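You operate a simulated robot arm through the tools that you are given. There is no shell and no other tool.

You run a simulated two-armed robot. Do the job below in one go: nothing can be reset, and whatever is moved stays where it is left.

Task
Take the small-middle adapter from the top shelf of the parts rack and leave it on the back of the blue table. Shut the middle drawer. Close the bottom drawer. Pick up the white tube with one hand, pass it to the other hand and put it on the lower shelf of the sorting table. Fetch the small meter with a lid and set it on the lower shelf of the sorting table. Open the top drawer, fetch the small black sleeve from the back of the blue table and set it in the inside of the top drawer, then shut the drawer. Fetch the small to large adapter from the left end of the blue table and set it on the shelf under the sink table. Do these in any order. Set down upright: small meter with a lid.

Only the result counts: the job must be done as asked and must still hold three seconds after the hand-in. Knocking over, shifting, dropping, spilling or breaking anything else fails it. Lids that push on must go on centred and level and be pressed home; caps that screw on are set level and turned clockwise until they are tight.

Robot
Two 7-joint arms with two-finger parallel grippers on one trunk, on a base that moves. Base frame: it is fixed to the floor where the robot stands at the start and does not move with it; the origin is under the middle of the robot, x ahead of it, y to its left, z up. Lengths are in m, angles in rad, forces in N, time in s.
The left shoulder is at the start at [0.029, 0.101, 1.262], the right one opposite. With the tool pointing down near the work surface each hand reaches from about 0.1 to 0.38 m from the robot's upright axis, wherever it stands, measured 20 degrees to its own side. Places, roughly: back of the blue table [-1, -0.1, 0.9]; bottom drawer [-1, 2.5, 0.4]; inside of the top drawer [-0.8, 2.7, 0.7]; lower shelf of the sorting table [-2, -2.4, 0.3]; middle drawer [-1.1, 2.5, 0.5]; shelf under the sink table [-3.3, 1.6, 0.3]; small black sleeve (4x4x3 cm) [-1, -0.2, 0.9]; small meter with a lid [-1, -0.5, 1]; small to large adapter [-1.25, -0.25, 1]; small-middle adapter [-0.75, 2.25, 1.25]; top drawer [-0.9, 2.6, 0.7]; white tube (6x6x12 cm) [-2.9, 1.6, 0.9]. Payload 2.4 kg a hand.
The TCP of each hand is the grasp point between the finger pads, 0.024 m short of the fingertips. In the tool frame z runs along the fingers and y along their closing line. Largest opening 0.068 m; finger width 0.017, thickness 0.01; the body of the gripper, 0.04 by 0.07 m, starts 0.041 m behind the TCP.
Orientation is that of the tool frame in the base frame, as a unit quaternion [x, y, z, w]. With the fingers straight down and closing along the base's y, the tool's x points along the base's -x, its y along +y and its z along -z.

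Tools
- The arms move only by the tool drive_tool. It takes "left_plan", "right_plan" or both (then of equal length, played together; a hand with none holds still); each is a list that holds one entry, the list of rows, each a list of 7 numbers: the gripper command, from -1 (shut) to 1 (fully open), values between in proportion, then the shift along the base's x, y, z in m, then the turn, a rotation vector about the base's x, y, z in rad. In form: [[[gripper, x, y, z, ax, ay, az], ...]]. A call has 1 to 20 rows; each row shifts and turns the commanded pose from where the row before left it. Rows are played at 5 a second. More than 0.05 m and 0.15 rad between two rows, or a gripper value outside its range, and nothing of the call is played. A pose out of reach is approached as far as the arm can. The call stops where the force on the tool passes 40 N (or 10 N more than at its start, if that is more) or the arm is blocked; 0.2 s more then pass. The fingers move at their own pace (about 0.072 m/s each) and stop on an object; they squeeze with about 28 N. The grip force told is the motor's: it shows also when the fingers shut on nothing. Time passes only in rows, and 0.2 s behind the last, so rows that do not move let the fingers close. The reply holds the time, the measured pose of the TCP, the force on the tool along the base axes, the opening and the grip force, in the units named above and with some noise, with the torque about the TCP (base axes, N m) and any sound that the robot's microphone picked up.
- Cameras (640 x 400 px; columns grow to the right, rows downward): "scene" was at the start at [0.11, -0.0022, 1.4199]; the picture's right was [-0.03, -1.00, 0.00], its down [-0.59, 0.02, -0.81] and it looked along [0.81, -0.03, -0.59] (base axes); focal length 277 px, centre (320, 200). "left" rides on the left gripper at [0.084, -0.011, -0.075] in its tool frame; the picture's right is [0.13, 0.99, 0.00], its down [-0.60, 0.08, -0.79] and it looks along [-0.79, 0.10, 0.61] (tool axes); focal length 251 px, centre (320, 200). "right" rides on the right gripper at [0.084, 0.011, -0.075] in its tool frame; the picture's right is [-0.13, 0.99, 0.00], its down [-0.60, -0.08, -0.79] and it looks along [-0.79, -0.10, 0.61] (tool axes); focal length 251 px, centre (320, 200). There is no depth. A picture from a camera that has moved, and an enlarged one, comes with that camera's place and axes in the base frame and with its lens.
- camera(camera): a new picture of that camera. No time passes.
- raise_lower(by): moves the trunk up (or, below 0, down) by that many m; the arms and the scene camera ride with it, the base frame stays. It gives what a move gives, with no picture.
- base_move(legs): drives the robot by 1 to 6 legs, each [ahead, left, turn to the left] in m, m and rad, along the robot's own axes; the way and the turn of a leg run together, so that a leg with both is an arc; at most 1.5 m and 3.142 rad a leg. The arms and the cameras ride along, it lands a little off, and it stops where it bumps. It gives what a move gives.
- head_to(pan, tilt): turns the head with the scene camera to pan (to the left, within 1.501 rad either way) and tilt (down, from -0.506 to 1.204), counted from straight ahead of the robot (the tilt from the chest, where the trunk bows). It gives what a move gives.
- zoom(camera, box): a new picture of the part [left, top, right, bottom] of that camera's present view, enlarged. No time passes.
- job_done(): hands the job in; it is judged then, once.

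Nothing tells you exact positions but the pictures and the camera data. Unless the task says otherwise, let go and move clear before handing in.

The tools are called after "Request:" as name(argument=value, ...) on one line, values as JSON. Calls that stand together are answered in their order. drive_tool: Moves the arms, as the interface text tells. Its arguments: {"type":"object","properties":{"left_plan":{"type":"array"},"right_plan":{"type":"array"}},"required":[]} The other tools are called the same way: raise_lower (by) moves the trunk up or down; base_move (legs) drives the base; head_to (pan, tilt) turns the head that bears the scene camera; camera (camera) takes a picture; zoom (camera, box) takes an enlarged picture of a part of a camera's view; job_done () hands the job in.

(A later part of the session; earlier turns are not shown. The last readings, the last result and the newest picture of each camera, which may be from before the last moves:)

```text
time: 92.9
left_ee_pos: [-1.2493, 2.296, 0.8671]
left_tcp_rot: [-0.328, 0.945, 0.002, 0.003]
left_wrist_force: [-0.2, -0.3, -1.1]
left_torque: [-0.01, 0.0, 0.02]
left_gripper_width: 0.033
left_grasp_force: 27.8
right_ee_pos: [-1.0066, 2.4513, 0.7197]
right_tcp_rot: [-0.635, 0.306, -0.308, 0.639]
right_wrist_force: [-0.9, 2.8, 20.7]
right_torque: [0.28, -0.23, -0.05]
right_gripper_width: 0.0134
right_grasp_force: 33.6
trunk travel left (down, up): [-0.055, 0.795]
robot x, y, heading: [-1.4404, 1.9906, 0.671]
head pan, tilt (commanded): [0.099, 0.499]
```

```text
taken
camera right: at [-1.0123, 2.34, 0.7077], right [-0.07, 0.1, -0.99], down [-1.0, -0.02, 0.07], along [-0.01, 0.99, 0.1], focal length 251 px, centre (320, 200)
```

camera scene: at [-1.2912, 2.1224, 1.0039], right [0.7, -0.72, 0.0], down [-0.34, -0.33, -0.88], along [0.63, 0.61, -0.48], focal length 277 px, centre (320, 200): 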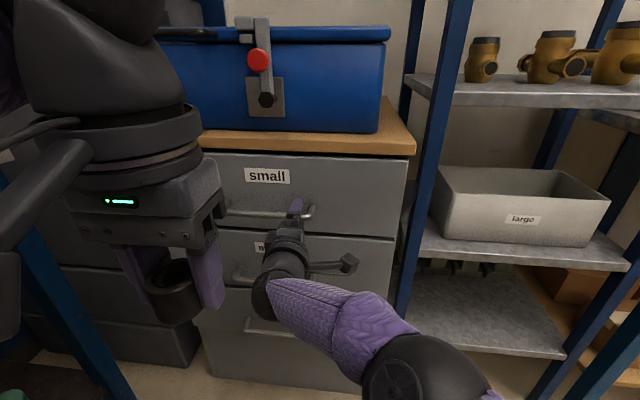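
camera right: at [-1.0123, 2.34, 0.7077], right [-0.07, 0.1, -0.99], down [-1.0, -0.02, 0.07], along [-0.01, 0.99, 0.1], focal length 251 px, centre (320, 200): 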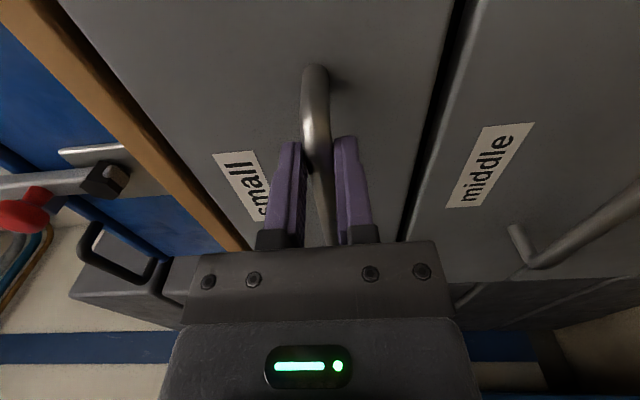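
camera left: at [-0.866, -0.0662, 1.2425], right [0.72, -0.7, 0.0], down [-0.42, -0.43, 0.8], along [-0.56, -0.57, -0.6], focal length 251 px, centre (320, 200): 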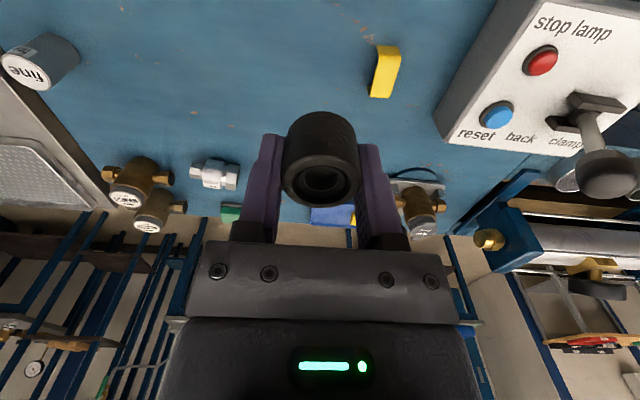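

The bar is gripped (13 mm). I'll relieve the vertical load and pull the drawer by backing up the base.

Request:
drive_tool(right_plan=[[[-1, 0, 0, 0.002, 0, 0, 0], [-1, 0, 0, 0, 0, 0, 0]]])

Request:
base_move(legs=[[-0.1, 0, 0]])

Request:
camera(camera="scene")

```text
time: 93.5
left_ee_pos: [-1.2483, 2.2954, 0.8668]
left_tcp_rot: [-0.328, 0.945, 0.0, 0.004]
left_wrist_force: [-1.2, 1.5, -0.5]
left_torque: [-0.02, -0.03, -0.03]
left_gripper_width: 0.033
left_grasp_force: 28.4
right_ee_pos: [-1.0061, 2.4523, 0.7206]
right_tcp_rot: [-0.636, 0.307, -0.309, 0.637]
right_wrist_force: [0.3, -1.1, 13.8]
right_torque: [0.13, -0.14, 0.05]
right_gripper_width: 0.014
right_grasp_force: 33.7
trunk travel left (down, up): [-0.055, 0.795]
robot x, y, heading: [-1.444, 1.9935, 0.666]
head pan, tilt (commanded): [0.099, 0.499]
```

```text
time: 94.6
left_ee_pos: [-1.3264, 2.2355, 0.8676]
left_tcp_rot: [-0.328, 0.945, 0.0, 0.003]
left_wrist_force: [0.5, 0.5, -1.0]
left_torque: [0.0, 0.01, 0.02]
left_gripper_width: 0.0329
left_grasp_force: 27.7
right_ee_pos: [-1.0844, 2.3913, 0.7198]
right_tcp_rot: [-0.637, 0.306, -0.308, 0.637]
right_wrist_force: [-5.1, 3.4, 11.1]
right_torque: [0.17, -0.07, 0.34]
right_gripper_width: 0.0136
right_grasp_force: 33.8
trunk travel left (down, up): [-0.055, 0.795]
robot x, y, heading: [-1.5198, 1.9328, 0.672]
head pan, tilt (commanded): [0.099, 0.499]
```

```text
taken
camera scene: at [-1.3604, 2.0683, 1.0041], right [0.7, -0.72, 0.0], down [-0.34, -0.33, -0.88], along [0.63, 0.61, -0.48], focal length 277 px, centre (320, 200)
```

scene: 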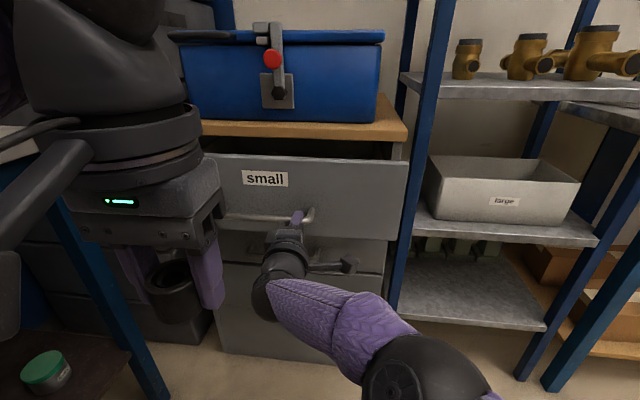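

The top drawer is opening. Pulling another 0.13 m.

Request:
base_move(legs=[[-0.13, 0, 0]])

Request:
camera(camera="scene")

```text
time: 95.9
left_ee_pos: [-1.4282, 2.1582, 0.8675]
left_tcp_rot: [-0.328, 0.945, 0.0, 0.003]
left_wrist_force: [0.9, 0.7, -1.1]
left_torque: [0.01, -0.05, -0.05]
left_gripper_width: 0.0327
left_grasp_force: 28.2
right_ee_pos: [-1.1871, 2.3133, 0.7205]
right_tcp_rot: [-0.637, 0.304, -0.308, 0.638]
right_wrist_force: [-11.0, 13.6, 9.0]
right_torque: [0.23, -0.04, 0.92]
right_gripper_width: 0.0137
right_grasp_force: 33.5
trunk travel left (down, up): [-0.055, 0.795]
robot x, y, heading: [-1.6212, 1.8567, 0.669]
head pan, tilt (commanded): [0.099, 0.499]
```

```text
taken
camera scene: at [-1.462, 1.9893, 1.0042], right [0.7, -0.72, 0.0], down [-0.34, -0.33, -0.88], along [0.63, 0.61, -0.48], focal length 277 px, centre (320, 200)
```

scene: 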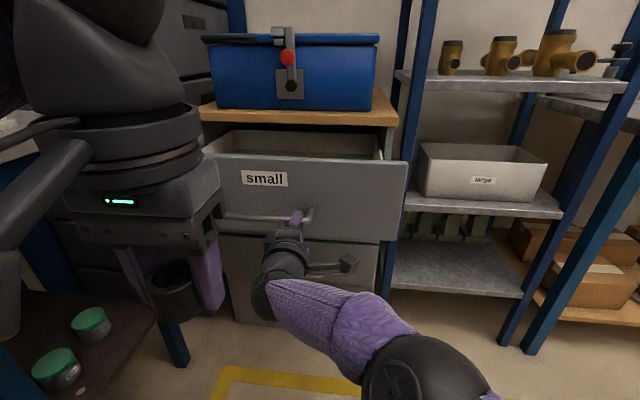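

The drawer is about 0.23 m open. I'll release the handle and back away.

Request:
drive_tool(right_plan=[[[-0.2, 0, 0, 0, 0, 0, 0], [0.3, 0, 0, 0, 0, 0, 0], [0.8, 0, 0, 0, 0, 0, 0], [0.8, 0, 0, 0, 0, 0, 0]]])

Request:
base_move(legs=[[-0.1, 0, 0]])

Request:
camera(camera="right")

Request:
camera(camera="scene")

```text
time: 96.9
left_ee_pos: [-1.4267, 2.1568, 0.8655]
left_tcp_rot: [-0.329, 0.944, 0.001, 0.002]
left_wrist_force: [-0.6, -0.6, -0.7]
left_torque: [0.02, 0.0, 0.0]
left_gripper_width: 0.0329
left_grasp_force: 27.8
right_ee_pos: [-1.186, 2.3143, 0.719]
right_tcp_rot: [-0.637, 0.305, -0.306, 0.638]
right_wrist_force: [-0.2, 0.3, 0.0]
right_torque: [0.0, 0.03, -0.03]
right_gripper_width: 0.061
right_grasp_force: 0.0
trunk travel left (down, up): [-0.055, 0.795]
robot x, y, heading: [-1.615, 1.8524, 0.669]
head pan, tilt (commanded): [0.099, 0.499]
```

```text
time: 98.1
left_ee_pos: [-1.504, 2.0944, 0.8659]
left_tcp_rot: [-0.327, 0.945, 0.0, 0.002]
left_wrist_force: [-0.8, -1.0, -1.3]
left_torque: [0.01, 0.0, 0.01]
left_gripper_width: 0.0327
left_grasp_force: 27.8
right_ee_pos: [-1.2628, 2.2492, 0.7189]
right_tcp_rot: [-0.637, 0.305, -0.308, 0.637]
right_wrist_force: [0.2, 0.2, 0.5]
right_torque: [-0.01, 0.01, 0.02]
right_gripper_width: 0.0612
right_grasp_force: 0.1
trunk travel left (down, up): [-0.055, 0.795]
robot x, y, heading: [-1.6938, 1.7885, 0.668]
head pan, tilt (commanded): [0.099, 0.499]
```

```text
taken
camera right: at [-1.2691, 2.1382, 0.7076], right [-0.08, 0.1, -0.99], down [-1.0, -0.02, 0.08], along [-0.02, 0.99, 0.1], focal length 251 px, centre (320, 200)
```

right: 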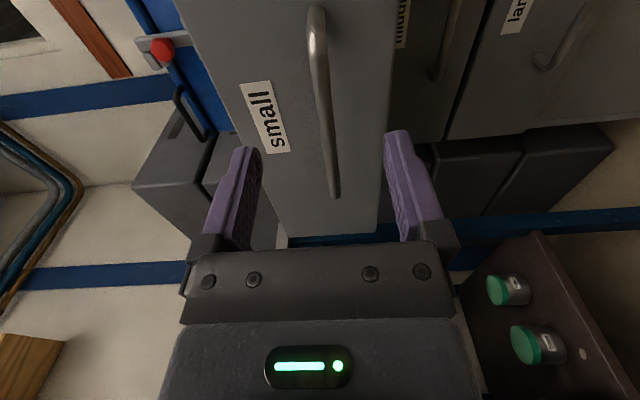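

```text
taken
camera scene: at [-1.5388, 1.9265, 1.0039], right [0.69, -0.72, 0.0], down [-0.34, -0.33, -0.88], along [0.63, 0.61, -0.48], focal length 277 px, centre (320, 200)
```

scene: 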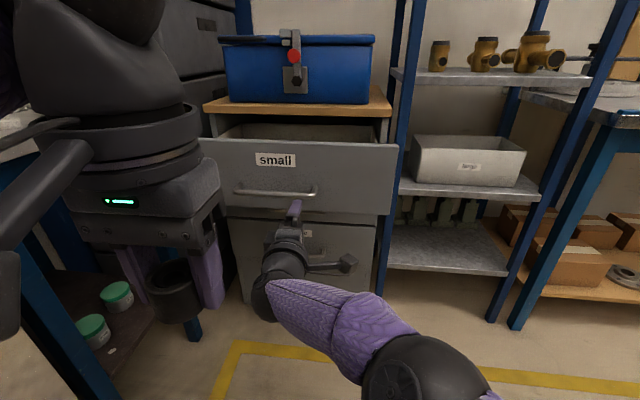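

Handle released with the drawer staying open. I'll tuck the right hand back to a tool-down pose at my right side.

Request:
drive_tool(right_plan=[[[0, 0.0013, -0.0163, 0, 0.112, 0.0887, 0], [-1, 0.0013, -0.0163, 0, 0.112, 0.0887, 0], [-1, 0.0013, -0.0163, 0, 0.112, 0.0887, 0], [-1, 0.0013, -0.0163, 0, 0.112, 0.0887, 0], [-1, 0.0013, -0.0163, 0, 0.112, 0.0887, 0], [-1, 0.0013, -0.0163, 0, 0.112, 0.0887, 0], [-1, 0.0013, -0.0163, 0, 0.112, 0.0887, 0], [-1, 0.0013, -0.0163, 0, 0.112, 0.0887, 0], [-1, 0.0013, -0.0163, 0, 0.112, 0.0887, 0], [-1, 0.0013, -0.0163, 0, 0.112, 0.0887, 0], [-1, 0.0013, -0.0163, 0, 0.112, 0.0887, 0]]])

Request:
drive_tool(right_plan=[[[-1, -0.0107, -0.0158, 0.0073, -0.0887, 0.112, 0], [-1, -0.0107, -0.0158, 0.0073, -0.0887, 0.112, 0], [-1, -0.0107, -0.0158, 0.0073, -0.0887, 0.112, 0], [-1, -0.0107, -0.0158, 0.0073, -0.0887, 0.112, 0], [-1, -0.0107, -0.0158, 0.0073, -0.0887, 0.112, 0], [-1, -0.0107, -0.0158, 0.0073, -0.0887, 0.112, 0], [-1, -0.0107, -0.0158, 0.0073, -0.0887, 0.112, 0], [-1, -0.0107, -0.0158, 0.0073, -0.0887, 0.112, 0], [-1, -0.0107, -0.0158, 0.0073, -0.0887, 0.112, 0], [-1, -0.0107, -0.0158, 0.0073, -0.0887, 0.112, 0], [-1, -0.0107, -0.0158, 0.0073, -0.0887, 0.112, 0]]])

Request:
raise_lower(by=0.15)

Request:
camera(camera="scene")

```text
time: 100.5
left_ee_pos: [-1.5038, 2.0937, 0.8654]
left_tcp_rot: [-0.327, 0.945, 0.0, 0.002]
left_wrist_force: [-0.2, -0.7, -1.7]
left_torque: [0.01, 0.01, 0.02]
left_gripper_width: 0.0327
left_grasp_force: 27.9
right_ee_pos: [-1.2764, 2.0885, 0.7399]
right_tcp_rot: [-0.23, 0.668, 0.231, 0.669]
right_wrist_force: [0.1, 0.6, 0.7]
right_torque: [0.0, 0.0, 0.01]
right_gripper_width: 0.0
right_grasp_force: 23.9
right hand out of reach, approached as far as the arm can: row 7, 8, 9, 10, 11
trunk travel left (down, up): [-0.055, 0.795]
robot x, y, heading: [-1.7006, 1.7858, 0.666]
head pan, tilt (commanded): [0.099, 0.499]
```

```text
time: 102.9
left_ee_pos: [-1.5032, 2.0946, 0.8656]
left_tcp_rot: [-0.327, 0.945, 0.001, 0.002]
left_wrist_force: [0.0, 0.1, -1.9]
left_torque: [-0.01, 0.02, 0.03]
left_gripper_width: 0.0329
left_grasp_force: 28.1
right_ee_pos: [-1.3938, 1.9165, 0.8212]
right_tcp_rot: [-0.329, 0.944, -0.001, 0.0]
right_wrist_force: [-0.3, -0.4, -0.3]
right_torque: [0.03, 0.01, -0.03]
right_gripper_width: 0.0
right_grasp_force: 23.2
trunk travel left (down, up): [-0.055, 0.795]
robot x, y, heading: [-1.7005, 1.7909, 0.667]
head pan, tilt (commanded): [0.099, 0.499]
```

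```text
time: 104.6
left_ee_pos: [-1.5038, 2.0936, 1.0162]
left_tcp_rot: [-0.326, 0.945, 0.001, 0.002]
left_wrist_force: [0.7, -0.5, -1.0]
left_torque: [-0.02, 0.0, 0.01]
left_gripper_width: 0.0331
left_grasp_force: 28.0
right_ee_pos: [-1.3947, 1.9145, 0.9705]
right_tcp_rot: [-0.329, 0.944, 0.0, 0.001]
right_wrist_force: [0.6, -0.7, 0.6]
right_torque: [0.02, 0.0, -0.01]
right_gripper_width: 0.0002
right_grasp_force: 23.2
trunk travel left (down, up): [-0.205, 0.645]
robot x, y, heading: [-1.6973, 1.7911, 0.667]
head pan, tilt (commanded): [0.099, 0.499]
```

```text
taken
camera scene: at [-1.5759, 1.8971, 1.1586], right [0.69, -0.72, 0.0], down [-0.34, -0.33, -0.88], along [0.63, 0.61, -0.48], focal length 277 px, centre (320, 200)
```

scene: 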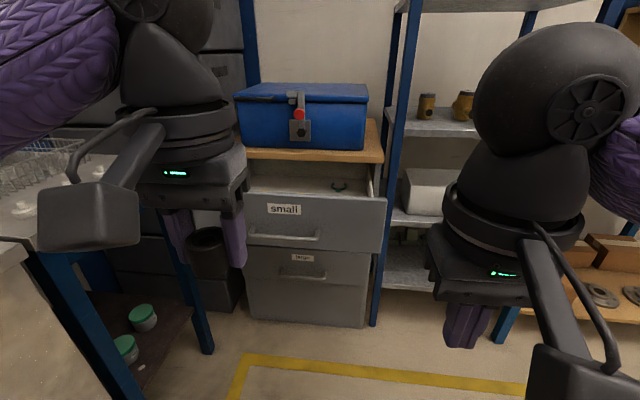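

Both hands are tucked and high. Now drive forward to bring the open drawer within the left hand's reach.

Request:
base_move(legs=[[0.33, 0, 0]])

Request:
head_to(pan=0.1, tilt=0.8)

Request:
camera(camera="scene")

Request:
camera(camera="left")

```text
time: 106.8
left_ee_pos: [-1.2431, 2.2963, 1.0162]
left_tcp_rot: [-0.324, 0.946, 0.0, 0.002]
left_wrist_force: [-0.2, -0.6, -1.9]
left_torque: [0.0, 0.02, 0.01]
left_gripper_width: 0.0331
left_grasp_force: 27.9
right_ee_pos: [-1.1344, 2.1182, 0.9692]
right_tcp_rot: [-0.325, 0.946, 0.0, 0.002]
right_wrist_force: [-0.1, 0.3, 0.5]
right_torque: [0.02, -0.02, -0.03]
right_gripper_width: 0.0001
right_grasp_force: 23.4
trunk travel left (down, up): [-0.205, 0.645]
robot x, y, heading: [-1.4393, 1.9923, 0.659]
head pan, tilt (commanded): [0.099, 0.499]
```

```text
time: 107.6
left_ee_pos: [-1.2429, 2.2953, 1.0164]
left_tcp_rot: [-0.325, 0.946, 0.001, 0.002]
left_wrist_force: [0.3, 0.1, -1.0]
left_torque: [0.04, 0.0, 0.05]
left_gripper_width: 0.0328
left_grasp_force: 27.9
right_ee_pos: [-1.1341, 2.1166, 0.97]
right_tcp_rot: [-0.326, 0.945, 0.0, 0.001]
right_wrist_force: [0.0, 0.1, -0.4]
right_torque: [0.01, -0.02, -0.03]
right_gripper_width: 0.0001
right_grasp_force: 24.1
trunk travel left (down, up): [-0.205, 0.645]
robot x, y, heading: [-1.4404, 1.9951, 0.656]
head pan, tilt (commanded): [0.099, 0.799]
```

```text
taken
camera scene: at [-1.3234, 2.092, 1.1328], right [0.69, -0.72, 0.0], down [-0.52, -0.49, -0.7], along [0.51, 0.48, -0.72], focal length 277 px, centre (320, 200)
```

scene: 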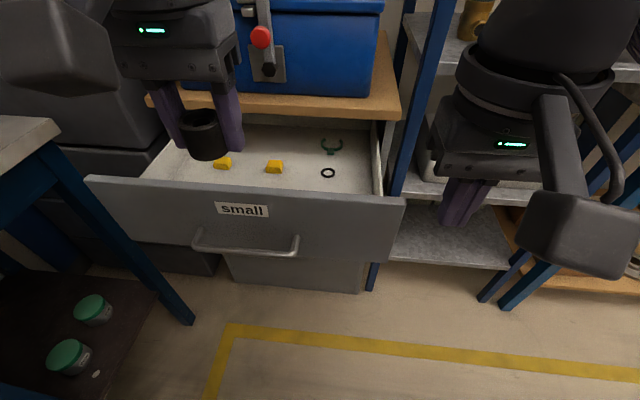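

```text
taken
camera left: at [-1.3033, 2.236, 1.0922], right [-0.71, 0.7, 0.0], down [0.43, 0.43, 0.8], along [0.56, 0.56, -0.61], focal length 251 px, centre (320, 200)
```

left: 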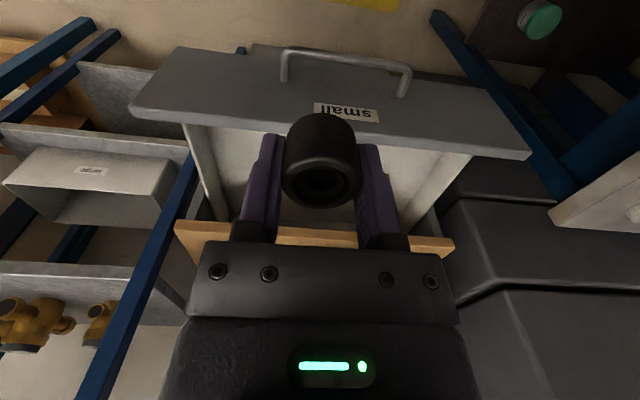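

The drawer is open 0.19 m and holds a few small parts near the back. That is too tight for the gripper camera, so I'll hook the drawer front from inside with the right fingers and pull it open further.

Request:
base_move(legs=[[0.07, 0, 0.01]])

Request:
drive_tool(right_plan=[[[-1, 0.017, 0.041, 0, 0, 0, 0], [-1, 0.017, 0.041, 0, 0, 0, 0], [-1, 0.017, 0.041, 0, 0, 0, 0], [-1, 0.017, 0.041, 0, 0, 0, 0], [-1, 0, 0, 0, 0, 0, 0]]])

Request:
camera(camera="scene")

Request:
camera(camera="right")

```text
time: 108.6
left_ee_pos: [-1.1904, 2.3411, 1.0163]
left_tcp_rot: [-0.328, 0.945, 0.0, 0.003]
left_wrist_force: [0.4, -0.2, -2.0]
left_torque: [0.02, 0.0, 0.02]
left_gripper_width: 0.0328
left_grasp_force: 27.8
right_ee_pos: [-1.0802, 2.1633, 0.9707]
right_tcp_rot: [-0.33, 0.944, 0.0, 0.003]
right_wrist_force: [-0.6, -0.3, 0.6]
right_torque: [0.01, -0.01, 0.01]
right_gripper_width: 0.0002
right_grasp_force: 23.6
trunk travel left (down, up): [-0.205, 0.645]
robot x, y, heading: [-1.3841, 2.0356, 0.668]
head pan, tilt (commanded): [0.099, 0.799]
```

```text
time: 109.8
left_ee_pos: [-1.191, 2.341, 1.0163]
left_tcp_rot: [-0.328, 0.945, 0.001, 0.003]
left_wrist_force: [0.1, 0.0, -1.1]
left_torque: [0.02, -0.02, -0.01]
left_gripper_width: 0.0328
left_grasp_force: 27.9
right_ee_pos: [-1.0119, 2.3263, 0.9675]
right_tcp_rot: [-0.331, 0.944, 0.0, 0.003]
right_wrist_force: [-0.2, 0.2, -0.8]
right_torque: [0.01, 0.01, 0.02]
right_gripper_width: 0.0
right_grasp_force: 23.3
trunk travel left (down, up): [-0.205, 0.645]
robot x, y, heading: [-1.3828, 2.0327, 0.67]
head pan, tilt (commanded): [0.099, 0.799]
```

```text
taken
camera scene: at [-1.2687, 2.137, 1.1327], right [0.7, -0.72, 0.0], down [-0.52, -0.5, -0.7], along [0.5, 0.48, -0.72], focal length 277 px, centre (320, 200)
```

scene: 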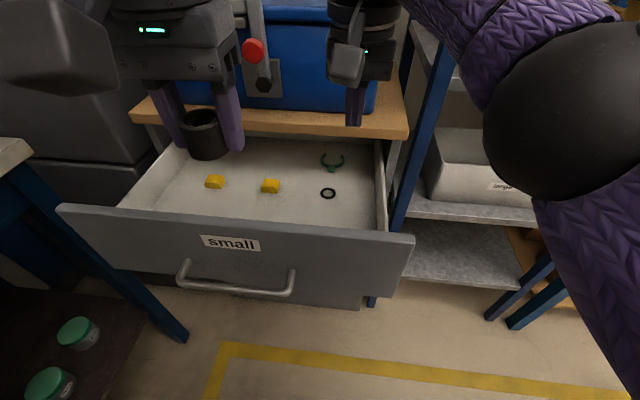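

```text
taken
camera right: at [-1.0843, 2.2828, 1.0414], right [-0.52, 0.86, 0.0], down [0.52, 0.31, 0.8], along [0.68, 0.41, -0.6], focal length 251 px, centre (320, 200)
```

right: 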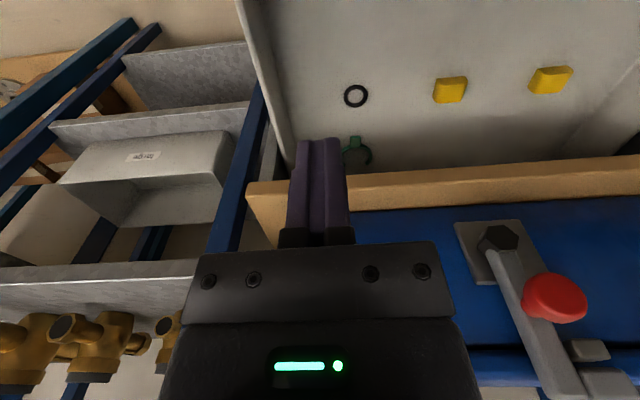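

Request:
drive_tool(right_plan=[[[-1, 0, 0, -0.038, 0, 0, 0], [-1, 0, 0, -0.038, 0, 0, 0], [-1, 0, 0, -0.038, 0, 0, 0], [-1, 0, 0, -0.038, 0, 0, 0], [-1, 0, 0, -0.038, 0, 0, 0], [-1, 0, 0, 0, 0, 0, 0]]])

Request:
camera(camera="scene")

Request:
camera(camera="right")

```text
time: 111.2
left_ee_pos: [-1.189, 2.3416, 1.0161]
left_tcp_rot: [-0.329, 0.944, 0.001, 0.003]
left_wrist_force: [0.8, 0.3, -0.4]
left_torque: [0.03, -0.02, 0.03]
left_gripper_width: 0.0331
left_grasp_force: 28.0
right_ee_pos: [-1.014, 2.3266, 0.7806]
right_tcp_rot: [-0.33, 0.944, 0.0, 0.002]
right_wrist_force: [-0.7, 0.1, -0.3]
right_torque: [0.02, 0.02, -0.03]
right_gripper_width: 0.0001
right_grasp_force: 23.8
trunk travel left (down, up): [-0.205, 0.645]
robot x, y, heading: [-1.3804, 2.0365, 0.668]
head pan, tilt (commanded): [0.099, 0.799]
```

```text
taken
camera scene: at [-1.2686, 2.1368, 1.1327], right [0.7, -0.72, 0.0], down [-0.52, -0.5, -0.7], along [0.5, 0.48, -0.72], focal length 277 px, centre (320, 200)
```

scene: 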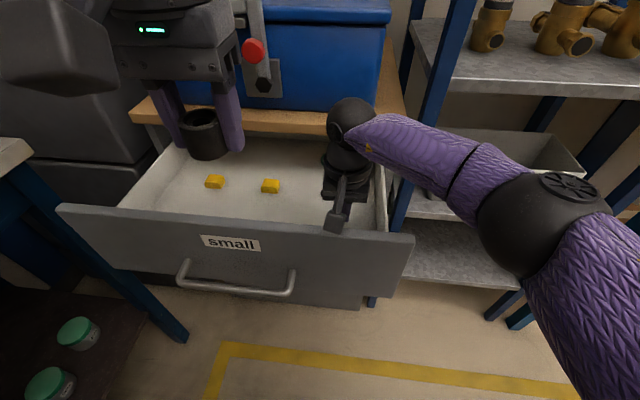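

```text
taken
camera right: at [-1.0859, 2.2837, 0.8547], right [-0.52, 0.86, 0.0], down [0.52, 0.31, 0.8], along [0.68, 0.41, -0.61], focal length 251 px, centre (320, 200)
```

right: 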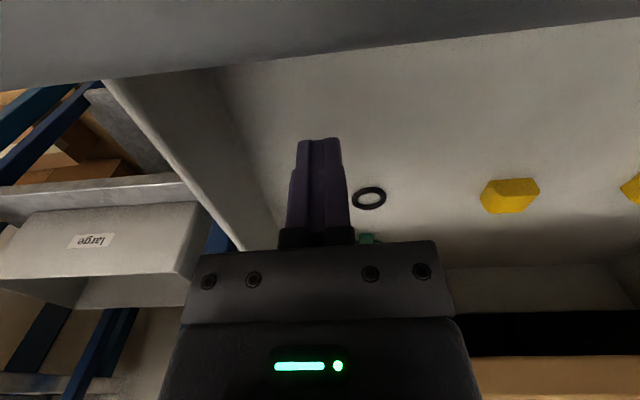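

Request:
base_move(legs=[[-0.16, 0, 0]])

Request:
camera(camera="scene")

Request:
camera(camera="right")

```text
time: 112.7
left_ee_pos: [-1.3121, 2.2458, 1.0157]
left_tcp_rot: [-0.331, 0.944, 0.001, 0.002]
left_wrist_force: [0.3, -0.4, -0.5]
left_torque: [0.0, 0.04, 0.02]
left_gripper_width: 0.0328
left_grasp_force: 27.9
right_ee_pos: [-1.1323, 2.2352, 0.7814]
right_tcp_rot: [-0.331, 0.944, 0.004, 0.009]
right_wrist_force: [1.5, 1.3, -0.8]
right_torque: [0.03, -0.03, 0.02]
right_gripper_width: 0.0
right_grasp_force: 23.8
trunk travel left (down, up): [-0.205, 0.645]
robot x, y, heading: [-1.5047, 1.9373, 0.674]
head pan, tilt (commanded): [0.099, 0.799]
stopped in leg 1: the force on the tool passed its limit at 66 N (the readings are from after the stop); the commanded pose is now the measured one
```

```text
taken
camera scene: at [-1.3898, 2.0415, 1.1327], right [0.7, -0.71, 0.0], down [-0.51, -0.5, -0.7], along [0.5, 0.49, -0.72], focal length 277 px, centre (320, 200)
```

scene: 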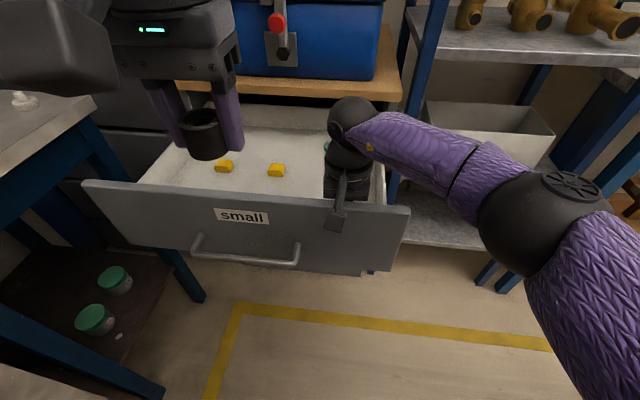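

```text
taken
camera right: at [-1.2057, 2.1908, 0.8547], right [-0.52, 0.86, 0.0], down [0.51, 0.3, 0.81], along [0.69, 0.42, -0.59], focal length 251 px, centre (320, 200)
```

right: 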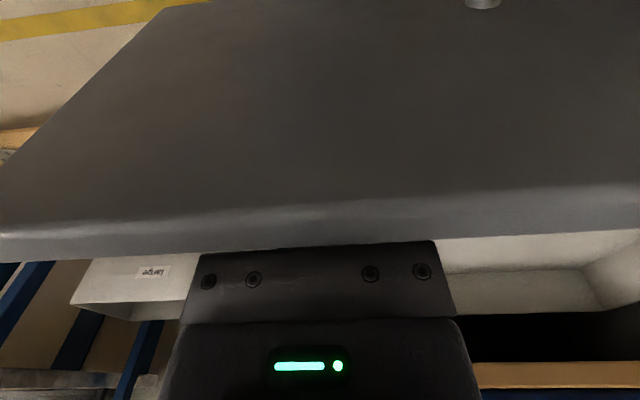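

The drawer is now about 0.30 m open (at its stop). I'll lift the right hand out, and then place the sleeve with the left hand.

Request:
drive_tool(right_plan=[[[-1, 0.008, 0.006, 0.01, 0, 0, 0], [-1, 0, 0, 0.04, 0, 0, 0], [-1, 0, 0, 0.04, 0, 0, 0], [-1, 0, 0, 0.04, 0, 0, 0], [-1, 0, 0, 0.04, 0, 0, 0], [-1, 0, 0, 0.03, 0, 0, 0], [-1, -0.02, -0.04, 0, 0, 0, 0], [-1, -0.02, -0.04, 0, 0, 0, 0], [-1, -0.02, -0.04, 0, 0, 0, 0], [-1, -0.015, -0.035, 0, 0, 0, 0]]])

Request:
base_move(legs=[[0.12, 0, 0]])

Request:
camera(camera="scene")

Request:
camera(camera="left")

```text
time: 114.9
left_ee_pos: [-1.3136, 2.2455, 1.0164]
left_tcp_rot: [-0.331, 0.944, 0.001, 0.002]
left_wrist_force: [0.5, 0.0, -0.4]
left_torque: [-0.03, 0.0, -0.02]
left_gripper_width: 0.0328
left_grasp_force: 28.0
right_ee_pos: [-1.2038, 2.0766, 0.9795]
right_tcp_rot: [-0.329, 0.944, 0.004, 0.01]
right_wrist_force: [-0.4, 0.7, -0.4]
right_torque: [-0.01, 0.01, 0.01]
right_gripper_width: 0.0
right_grasp_force: 23.6
right hand out of reach, approached as far as the arm can: row 6
trunk travel left (down, up): [-0.205, 0.645]
robot x, y, heading: [-1.5022, 1.9415, 0.671]
head pan, tilt (commanded): [0.099, 0.799]
```

```text
time: 116.1
left_ee_pos: [-1.2181, 2.3223, 1.0158]
left_tcp_rot: [-0.332, 0.943, 0.0, 0.003]
left_wrist_force: [-0.2, 0.2, -1.1]
left_torque: [0.0, 0.01, -0.02]
left_gripper_width: 0.0329
left_grasp_force: 27.6
right_ee_pos: [-1.1098, 2.1524, 0.9814]
right_tcp_rot: [-0.331, 0.943, 0.005, 0.009]
right_wrist_force: [-0.9, 0.5, -0.6]
right_torque: [-0.03, 0.04, 0.0]
right_gripper_width: 0.0
right_grasp_force: 23.5
trunk travel left (down, up): [-0.205, 0.645]
robot x, y, heading: [-1.406, 2.0145, 0.672]
head pan, tilt (commanded): [0.099, 0.799]
```

```text
taken
camera scene: at [-1.2957, 2.1172, 1.1327], right [0.7, -0.71, 0.0], down [-0.51, -0.5, -0.7], along [0.5, 0.49, -0.72], focal length 277 px, centre (320, 200)
```

scene: 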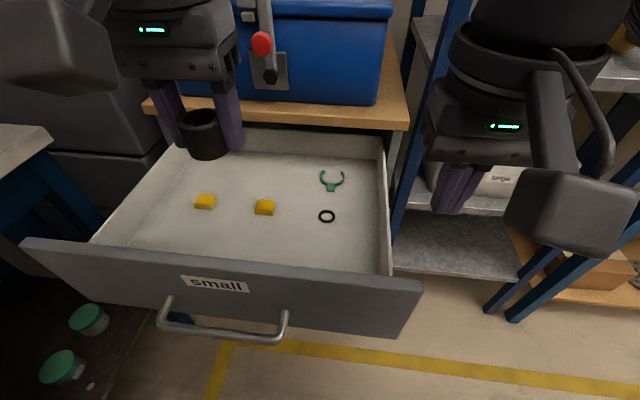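

```text
taken
camera left: at [-1.2779, 2.2614, 1.0922], right [-0.72, 0.69, 0.0], down [0.42, 0.44, 0.8], along [0.55, 0.57, -0.6], focal length 251 px, centre (320, 200)
```

left: 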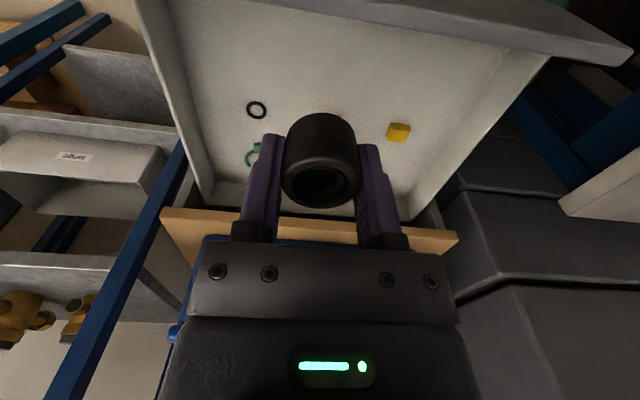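

The drawer interior is clear between the panel and the small parts. I'll move the left hand over the free spot and lower the sleeve in.

Request:
drive_tool(left_plan=[[[-1, 0.033, 0.0222, 0, 0, 0, 0], [-1, 0.033, 0.0222, 0, 0, 0, 0], [-1, 0.033, 0.0222, 0, 0, 0, 0], [-1, 0.033, 0.0222, 0, 0, 0, 0], [-1, 0, 0, -0.04, 0, 0, 0], [-1, 0, 0, -0.04, 0, 0, 0], [-1, 0, 0, -0.04, 0, 0, 0], [-1, 0, 0, -0.04, 0, 0, 0], [-1, 0, 0, 0, 0, 0, 0]]])

Request:
camera(camera="scene")

Request:
camera(camera="left")

```text
time: 118.1
left_ee_pos: [-1.1005, 2.4092, 0.8516]
left_tcp_rot: [-0.332, 0.943, 0.0, 0.003]
left_wrist_force: [0.2, -0.3, -0.4]
left_torque: [-0.01, 0.04, 0.02]
left_gripper_width: 0.0329
left_grasp_force: 27.9
left hand out of reach, approached as far as the arm can: row 4
right_ee_pos: [-1.1095, 2.1527, 0.9788]
right_tcp_rot: [-0.331, 0.943, 0.005, 0.009]
right_wrist_force: [0.3, 0.1, 0.1]
right_torque: [0.0, 0.03, -0.02]
right_gripper_width: 0.0
right_grasp_force: 23.7
trunk travel left (down, up): [-0.205, 0.645]
robot x, y, heading: [-1.4076, 2.0199, 0.675]
head pan, tilt (commanded): [0.099, 0.799]
```

```text
taken
camera scene: at [-1.2957, 2.1172, 1.1327], right [0.7, -0.71, 0.0], down [-0.51, -0.5, -0.7], along [0.5, 0.49, -0.72], focal length 277 px, centre (320, 200)
```

scene: 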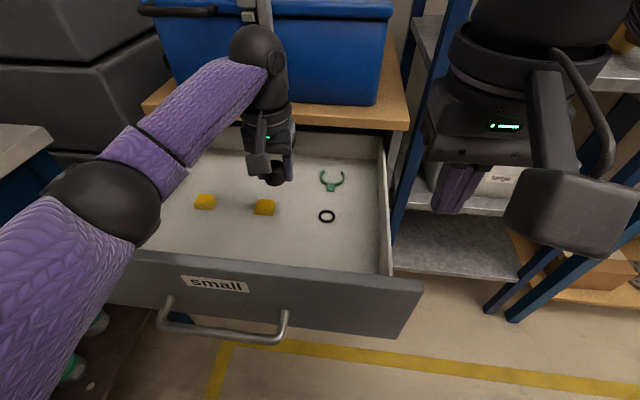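

```text
taken
camera left: at [-1.1597, 2.3494, 0.927], right [-0.72, 0.69, 0.0], down [0.42, 0.44, 0.8], along [0.55, 0.57, -0.6], focal length 251 px, centre (320, 200)
```

left: 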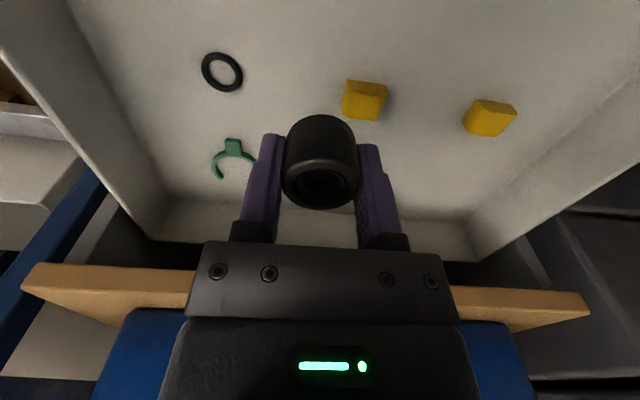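

Request:
drive_tool(left_plan=[[[-1, 0, 0, -0.035, 0, 0, 0], [-1, 0, 0, -0.035, 0, 0, 0], [-1, 0, 0, -0.035, 0, 0, 0], [-1, 0, 0, -0.03, 0, 0, 0], [-1, 0, 0, 0, 0, 0, 0]]])

Request:
camera(camera="left")

Request:
camera(camera="scene")

```text
time: 119.3
left_ee_pos: [-1.1028, 2.4074, 0.7214]
left_tcp_rot: [-0.332, 0.943, 0.002, 0.006]
left_wrist_force: [-0.7, 6.2, 33.4]
left_torque: [0.1, 0.34, 0.08]
left_gripper_width: 0.0329
left_grasp_force: 28.6
right_ee_pos: [-1.1116, 2.1512, 0.9822]
right_tcp_rot: [-0.331, 0.943, 0.004, 0.011]
right_wrist_force: [0.3, 0.0, 0.9]
right_torque: [-0.02, 0.0, -0.01]
right_gripper_width: 0.0
right_grasp_force: 23.8
trunk travel left (down, up): [-0.205, 0.645]
robot x, y, heading: [-1.4066, 2.0159, 0.679]
head pan, tilt (commanded): [0.099, 0.799]
```

```text
taken
camera left: at [-1.1624, 2.3466, 0.7972], right [-0.72, 0.69, 0.0], down [0.41, 0.43, 0.8], along [0.56, 0.58, -0.6], focal length 251 px, centre (320, 200)
```

left: 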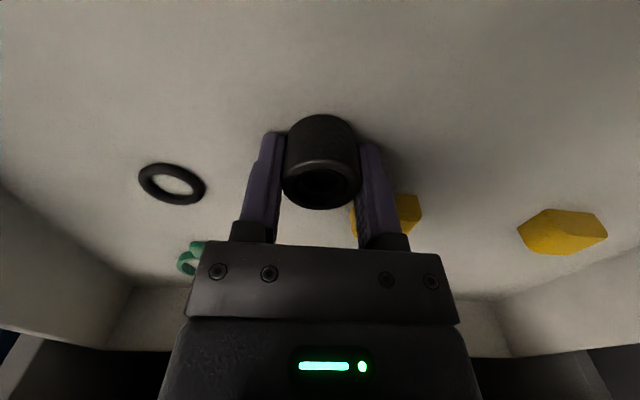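

```text
taken
camera scene: at [-1.2975, 2.1157, 1.1336], right [0.7, -0.71, 0.0], down [-0.51, -0.5, -0.7], along [0.5, 0.49, -0.72], focal length 277 px, centre (320, 200)
```

scene: 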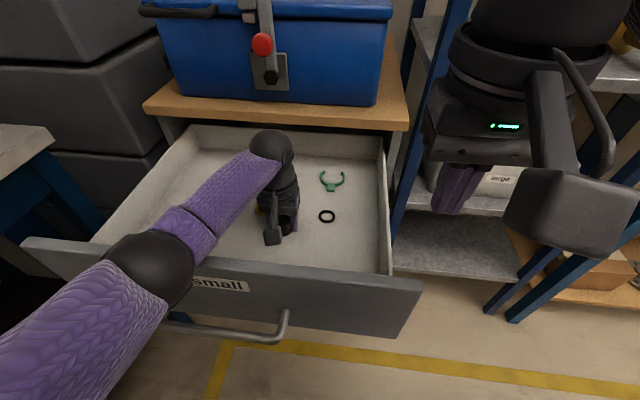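

The sleeve has touched the drawer floor. I'll ease up, open the fingers partly, and lift away.

Request:
drive_tool(left_plan=[[[-1, 0, 0, 0.003, 0, 0, 0], [0.0, 0, 0, 0, 0, 0, 0], [0.4, 0, 0, 0, 0, 0, 0], [0.4, 0, 0, 0, 0, 0, 0], [0.4, 0, 0, 0.02, 0, 0, 0], [0.4, 0, 0, 0.03, 0, 0, 0], [0.4, 0, 0, 0.04, 0, 0, 0], [0.4, 0, 0, 0.04, 0, 0, 0]]])

Request:
camera(camera="left")

```text
time: 121.1
left_ee_pos: [-1.0984, 2.4092, 0.8531]
left_tcp_rot: [-0.331, 0.944, 0.001, 0.002]
left_wrist_force: [0.4, -0.2, -0.4]
left_torque: [-0.01, -0.04, 0.01]
left_gripper_width: 0.0478
left_grasp_force: 0.0
right_ee_pos: [-1.1097, 2.1523, 0.9794]
right_tcp_rot: [-0.332, 0.943, 0.005, 0.009]
right_wrist_force: [0.2, -0.3, -0.2]
right_torque: [-0.01, 0.01, 0.03]
right_gripper_width: 0.0
right_grasp_force: 23.8
trunk travel left (down, up): [-0.205, 0.645]
robot x, y, heading: [-1.406, 2.0188, 0.679]
head pan, tilt (commanded): [0.099, 0.799]
```

```text
taken
camera left: at [-1.1585, 2.3483, 0.9282], right [-0.72, 0.69, 0.0], down [0.42, 0.44, 0.8], along [0.55, 0.57, -0.61], focal length 251 px, centre (320, 200)
```

left: 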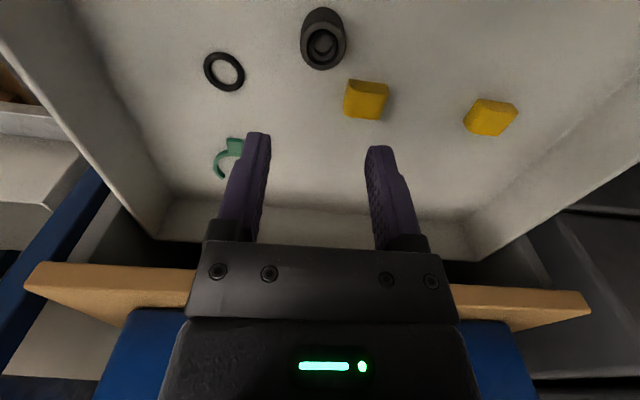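

The sleeve stands safely in the drawer without disturbing the other parts. Now I retract the left hand, back up, and set the right hand to push the drawer shut.

Request:
drive_tool(left_plan=[[[0.4, 0, 0, 0.04, 0, 0, 0], [0.4, 0, 0, 0.04, 0, 0, 0], [0.4, -0.03, -0.022, 0.02, 0, 0, 0], [0.4, -0.03, -0.022, 0.02, 0, 0, 0], [0.4, -0.03, -0.022, 0.02, 0, 0, 0], [0.4, -0.03, -0.022, 0.02, 0, 0, 0]]])

Request:
base_move(legs=[[-0.25, 0, 0]])

Request:
drive_tool(right_plan=[[[-1, 0.012, 0.016, -0.03, 0.081, -0.1028, 0], [-1, 0.012, 0.016, -0.03, 0.081, -0.1028, 0], [-1, 0.012, 0.016, -0.03, 0.081, -0.1028, 0], [-1, 0.012, 0.016, -0.03, 0.081, -0.1028, 0], [-1, 0.012, 0.016, -0.03, 0.081, -0.1028, 0], [-1, 0.012, 0.016, -0.03, 0.081, -0.1028, 0], [-1, 0.008, 0.006, -0.03, 0, 0, 0], [-1, 0, 0, -0.02, 0, 0, 0], [-1, 0, 0, 0, 0, 0, 0]]])

Request:
camera(camera="right")

Request:
camera(camera="scene")

```text
time: 122.5
left_ee_pos: [-1.221, 2.3188, 1.0092]
left_tcp_rot: [-0.332, 0.943, 0.001, 0.002]
left_wrist_force: [-0.5, 0.1, 0.1]
left_torque: [0.05, -0.01, 0.01]
left_gripper_width: 0.0476
left_grasp_force: 0.1
right_ee_pos: [-1.1096, 2.153, 0.9801]
right_tcp_rot: [-0.331, 0.944, 0.004, 0.01]
right_wrist_force: [0.7, 0.5, 0.2]
right_torque: [-0.05, -0.02, -0.01]
right_gripper_width: 0.0
right_grasp_force: 23.5
trunk travel left (down, up): [-0.205, 0.645]
robot x, y, heading: [-1.4108, 2.02, 0.681]
head pan, tilt (commanded): [0.099, 0.799]
```

```text
time: 124.3
left_ee_pos: [-1.4144, 2.1643, 1.0095]
left_tcp_rot: [-0.333, 0.943, 0.001, 0.002]
left_wrist_force: [-0.4, -0.1, -0.2]
left_torque: [0.04, 0.01, 0.0]
left_gripper_width: 0.0479
left_grasp_force: 0.2
right_ee_pos: [-1.3036, 1.9983, 0.9809]
right_tcp_rot: [-0.334, 0.943, 0.005, 0.009]
right_wrist_force: [-0.8, -1.1, -0.2]
right_torque: [0.01, 0.01, -0.01]
right_gripper_width: 0.0
right_grasp_force: 23.0
trunk travel left (down, up): [-0.205, 0.645]
robot x, y, heading: [-1.6003, 1.8613, 0.679]
head pan, tilt (commanded): [0.099, 0.799]
```

```text
time: 126.3
left_ee_pos: [-1.4143, 2.1638, 1.009]
left_tcp_rot: [-0.333, 0.943, 0.001, 0.003]
left_wrist_force: [0.2, 0.8, 0.7]
left_torque: [0.03, 0.05, 0.0]
left_gripper_width: 0.0475
left_grasp_force: 0.0
right_ee_pos: [-1.223, 2.1001, 0.7514]
right_tcp_rot: [-0.306, 0.867, 0.128, 0.372]
right_wrist_force: [-0.1, 0.6, 0.0]
right_torque: [-0.02, 0.0, -0.02]
right_gripper_width: 0.0
right_grasp_force: 24.2
trunk travel left (down, up): [-0.205, 0.645]
robot x, y, heading: [-1.6014, 1.8587, 0.682]
head pan, tilt (commanded): [0.099, 0.799]
```

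```text
taken
camera right: at [-1.3167, 2.0392, 0.7409], right [-0.55, 0.83, 0.09], down [-0.08, -0.15, 0.99], along [0.83, 0.54, 0.15], focal length 251 px, centre (320, 200)
```

right: 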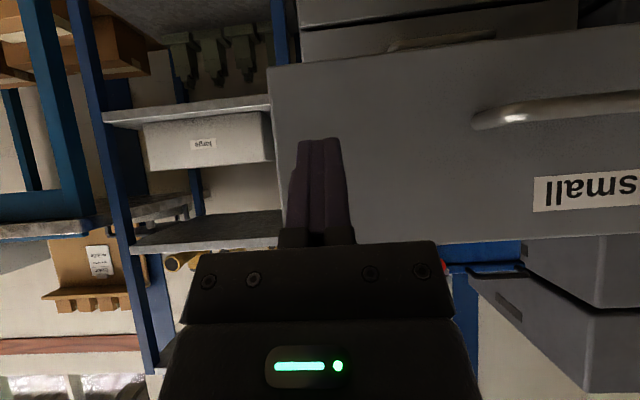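

```text
taken
camera scene: at [-1.489, 1.9621, 1.1327], right [0.7, -0.71, 0.0], down [-0.51, -0.5, -0.7], along [0.5, 0.49, -0.72], focal length 277 px, centre (320, 200)
```

scene: 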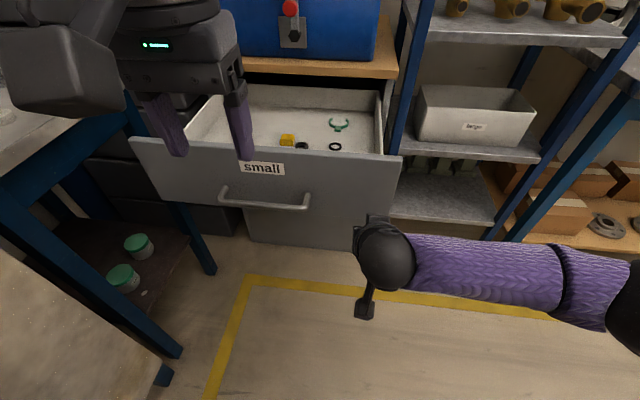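

Request:
base_move(legs=[[0.3, 0, -0.012]])

Request:
camera(camera="right")

Request:
camera(camera="scene")

```text
time: 128.4
left_ee_pos: [-1.1804, 2.3488, 1.0095]
left_tcp_rot: [-0.33, 0.944, 0.001, 0.002]
left_wrist_force: [-0.3, -0.9, -1.0]
left_torque: [-0.02, -0.01, 0.03]
left_gripper_width: 0.0476
left_grasp_force: 0.1
right_ee_pos: [-0.9887, 2.2828, 0.7506]
right_tcp_rot: [-0.303, 0.868, 0.126, 0.372]
right_wrist_force: [0.7, -0.2, -0.1]
right_torque: [-0.03, -0.01, 0.03]
right_gripper_width: 0.0
right_grasp_force: 23.9
trunk travel left (down, up): [-0.205, 0.645]
robot x, y, heading: [-1.3666, 2.0485, 0.674]
head pan, tilt (commanded): [0.099, 0.799]
```

```text
taken
camera right: at [-1.0835, 2.2231, 0.7412], right [-0.54, 0.83, 0.09], down [-0.08, -0.15, 0.99], along [0.83, 0.53, 0.15], focal length 251 px, centre (320, 200)
```

right: 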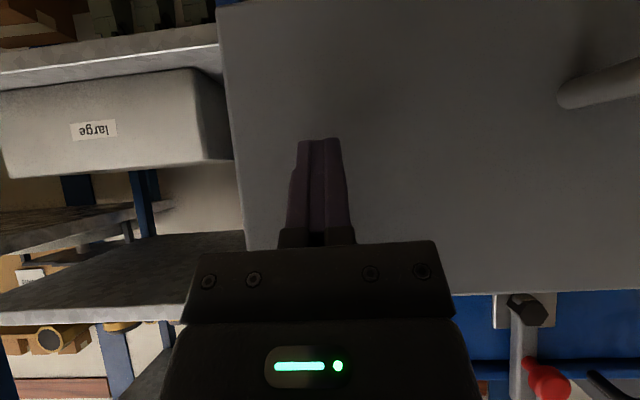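

```text
taken
camera scene: at [-1.2565, 2.1473, 1.1327], right [0.7, -0.72, 0.0], down [-0.51, -0.5, -0.7], along [0.5, 0.49, -0.72], focal length 277 px, centre (320, 200)
```

scene: 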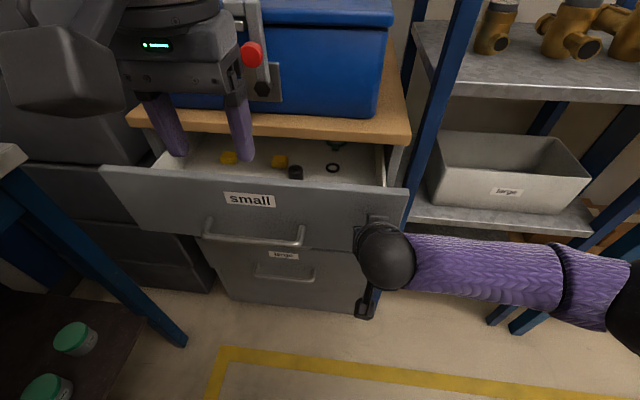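

Request:
drive_tool(right_plan=[[[-1, 0.0157, 0.0124, 0, 0, 0, 0], [-1, 0.0157, 0.0124, 0, 0, 0, 0], [-1, 0.0157, 0.0124, 0, 0, 0, 0], [-1, 0.0157, 0.0124, 0, 0, 0, 0], [-1, 0.0157, 0.0124, 0, 0, 0, 0], [-1, 0.0118, 0.0093, 0, 0, 0, 0], [-1, 0.0118, 0.0093, 0, 0, 0, 0], [-1, 0.0118, 0.0093, 0, 0, 0, 0], [-1, 0.0118, 0.0093, 0, 0, 0, 0]]])

Request:
camera(camera="right")

Request:
camera(camera="scene")

```text
time: 130.0
left_ee_pos: [-1.1841, 2.344, 1.0129]
left_tcp_rot: [-0.327, 0.945, 0.002, 0.005]
left_wrist_force: [1.0, 0.8, -0.5]
left_torque: [-0.03, -0.01, 0.04]
left_gripper_width: 0.0474
left_grasp_force: 0.0
right_ee_pos: [-0.8919, 2.3616, 0.7507]
right_tcp_rot: [-0.304, 0.87, 0.126, 0.367]
right_wrist_force: [-27.3, -24.2, 15.2]
right_torque: [-0.01, 0.04, -0.15]
right_gripper_width: 0.0
right_grasp_force: 24.4
trunk travel left (down, up): [-0.205, 0.645]
robot x, y, heading: [-1.3674, 2.045, 0.672]
head pan, tilt (commanded): [0.099, 0.799]
stopped in row 8 (right hand): the force on the tool passed its limit at 64 N (the readings are from after the stop); the commanded pose is now the measured one
```

```text
taken
camera right: at [-0.9874, 2.3006, 0.7411], right [-0.54, 0.83, 0.09], down [-0.07, -0.15, 0.99], along [0.84, 0.53, 0.14], focal length 251 px, centre (320, 200)
```

right: 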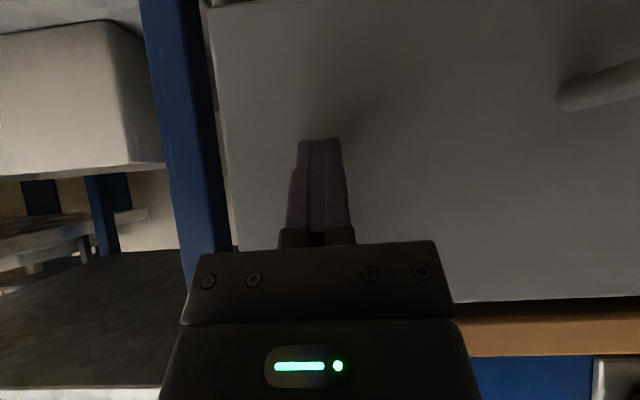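

```text
taken
camera scene: at [-1.2608, 2.1431, 1.1337], right [0.7, -0.72, 0.0], down [-0.51, -0.5, -0.7], along [0.5, 0.49, -0.71], focal length 277 px, centre (320, 200)
```

scene: 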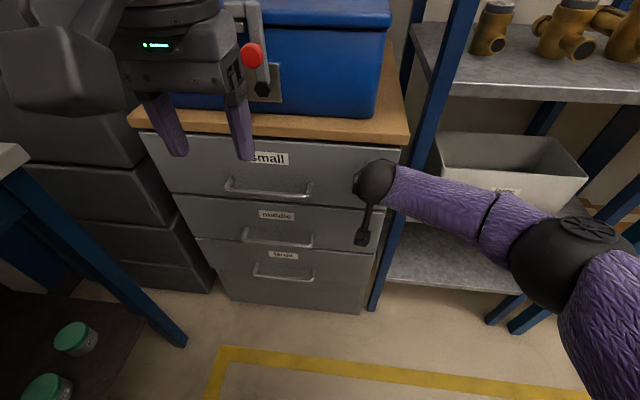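

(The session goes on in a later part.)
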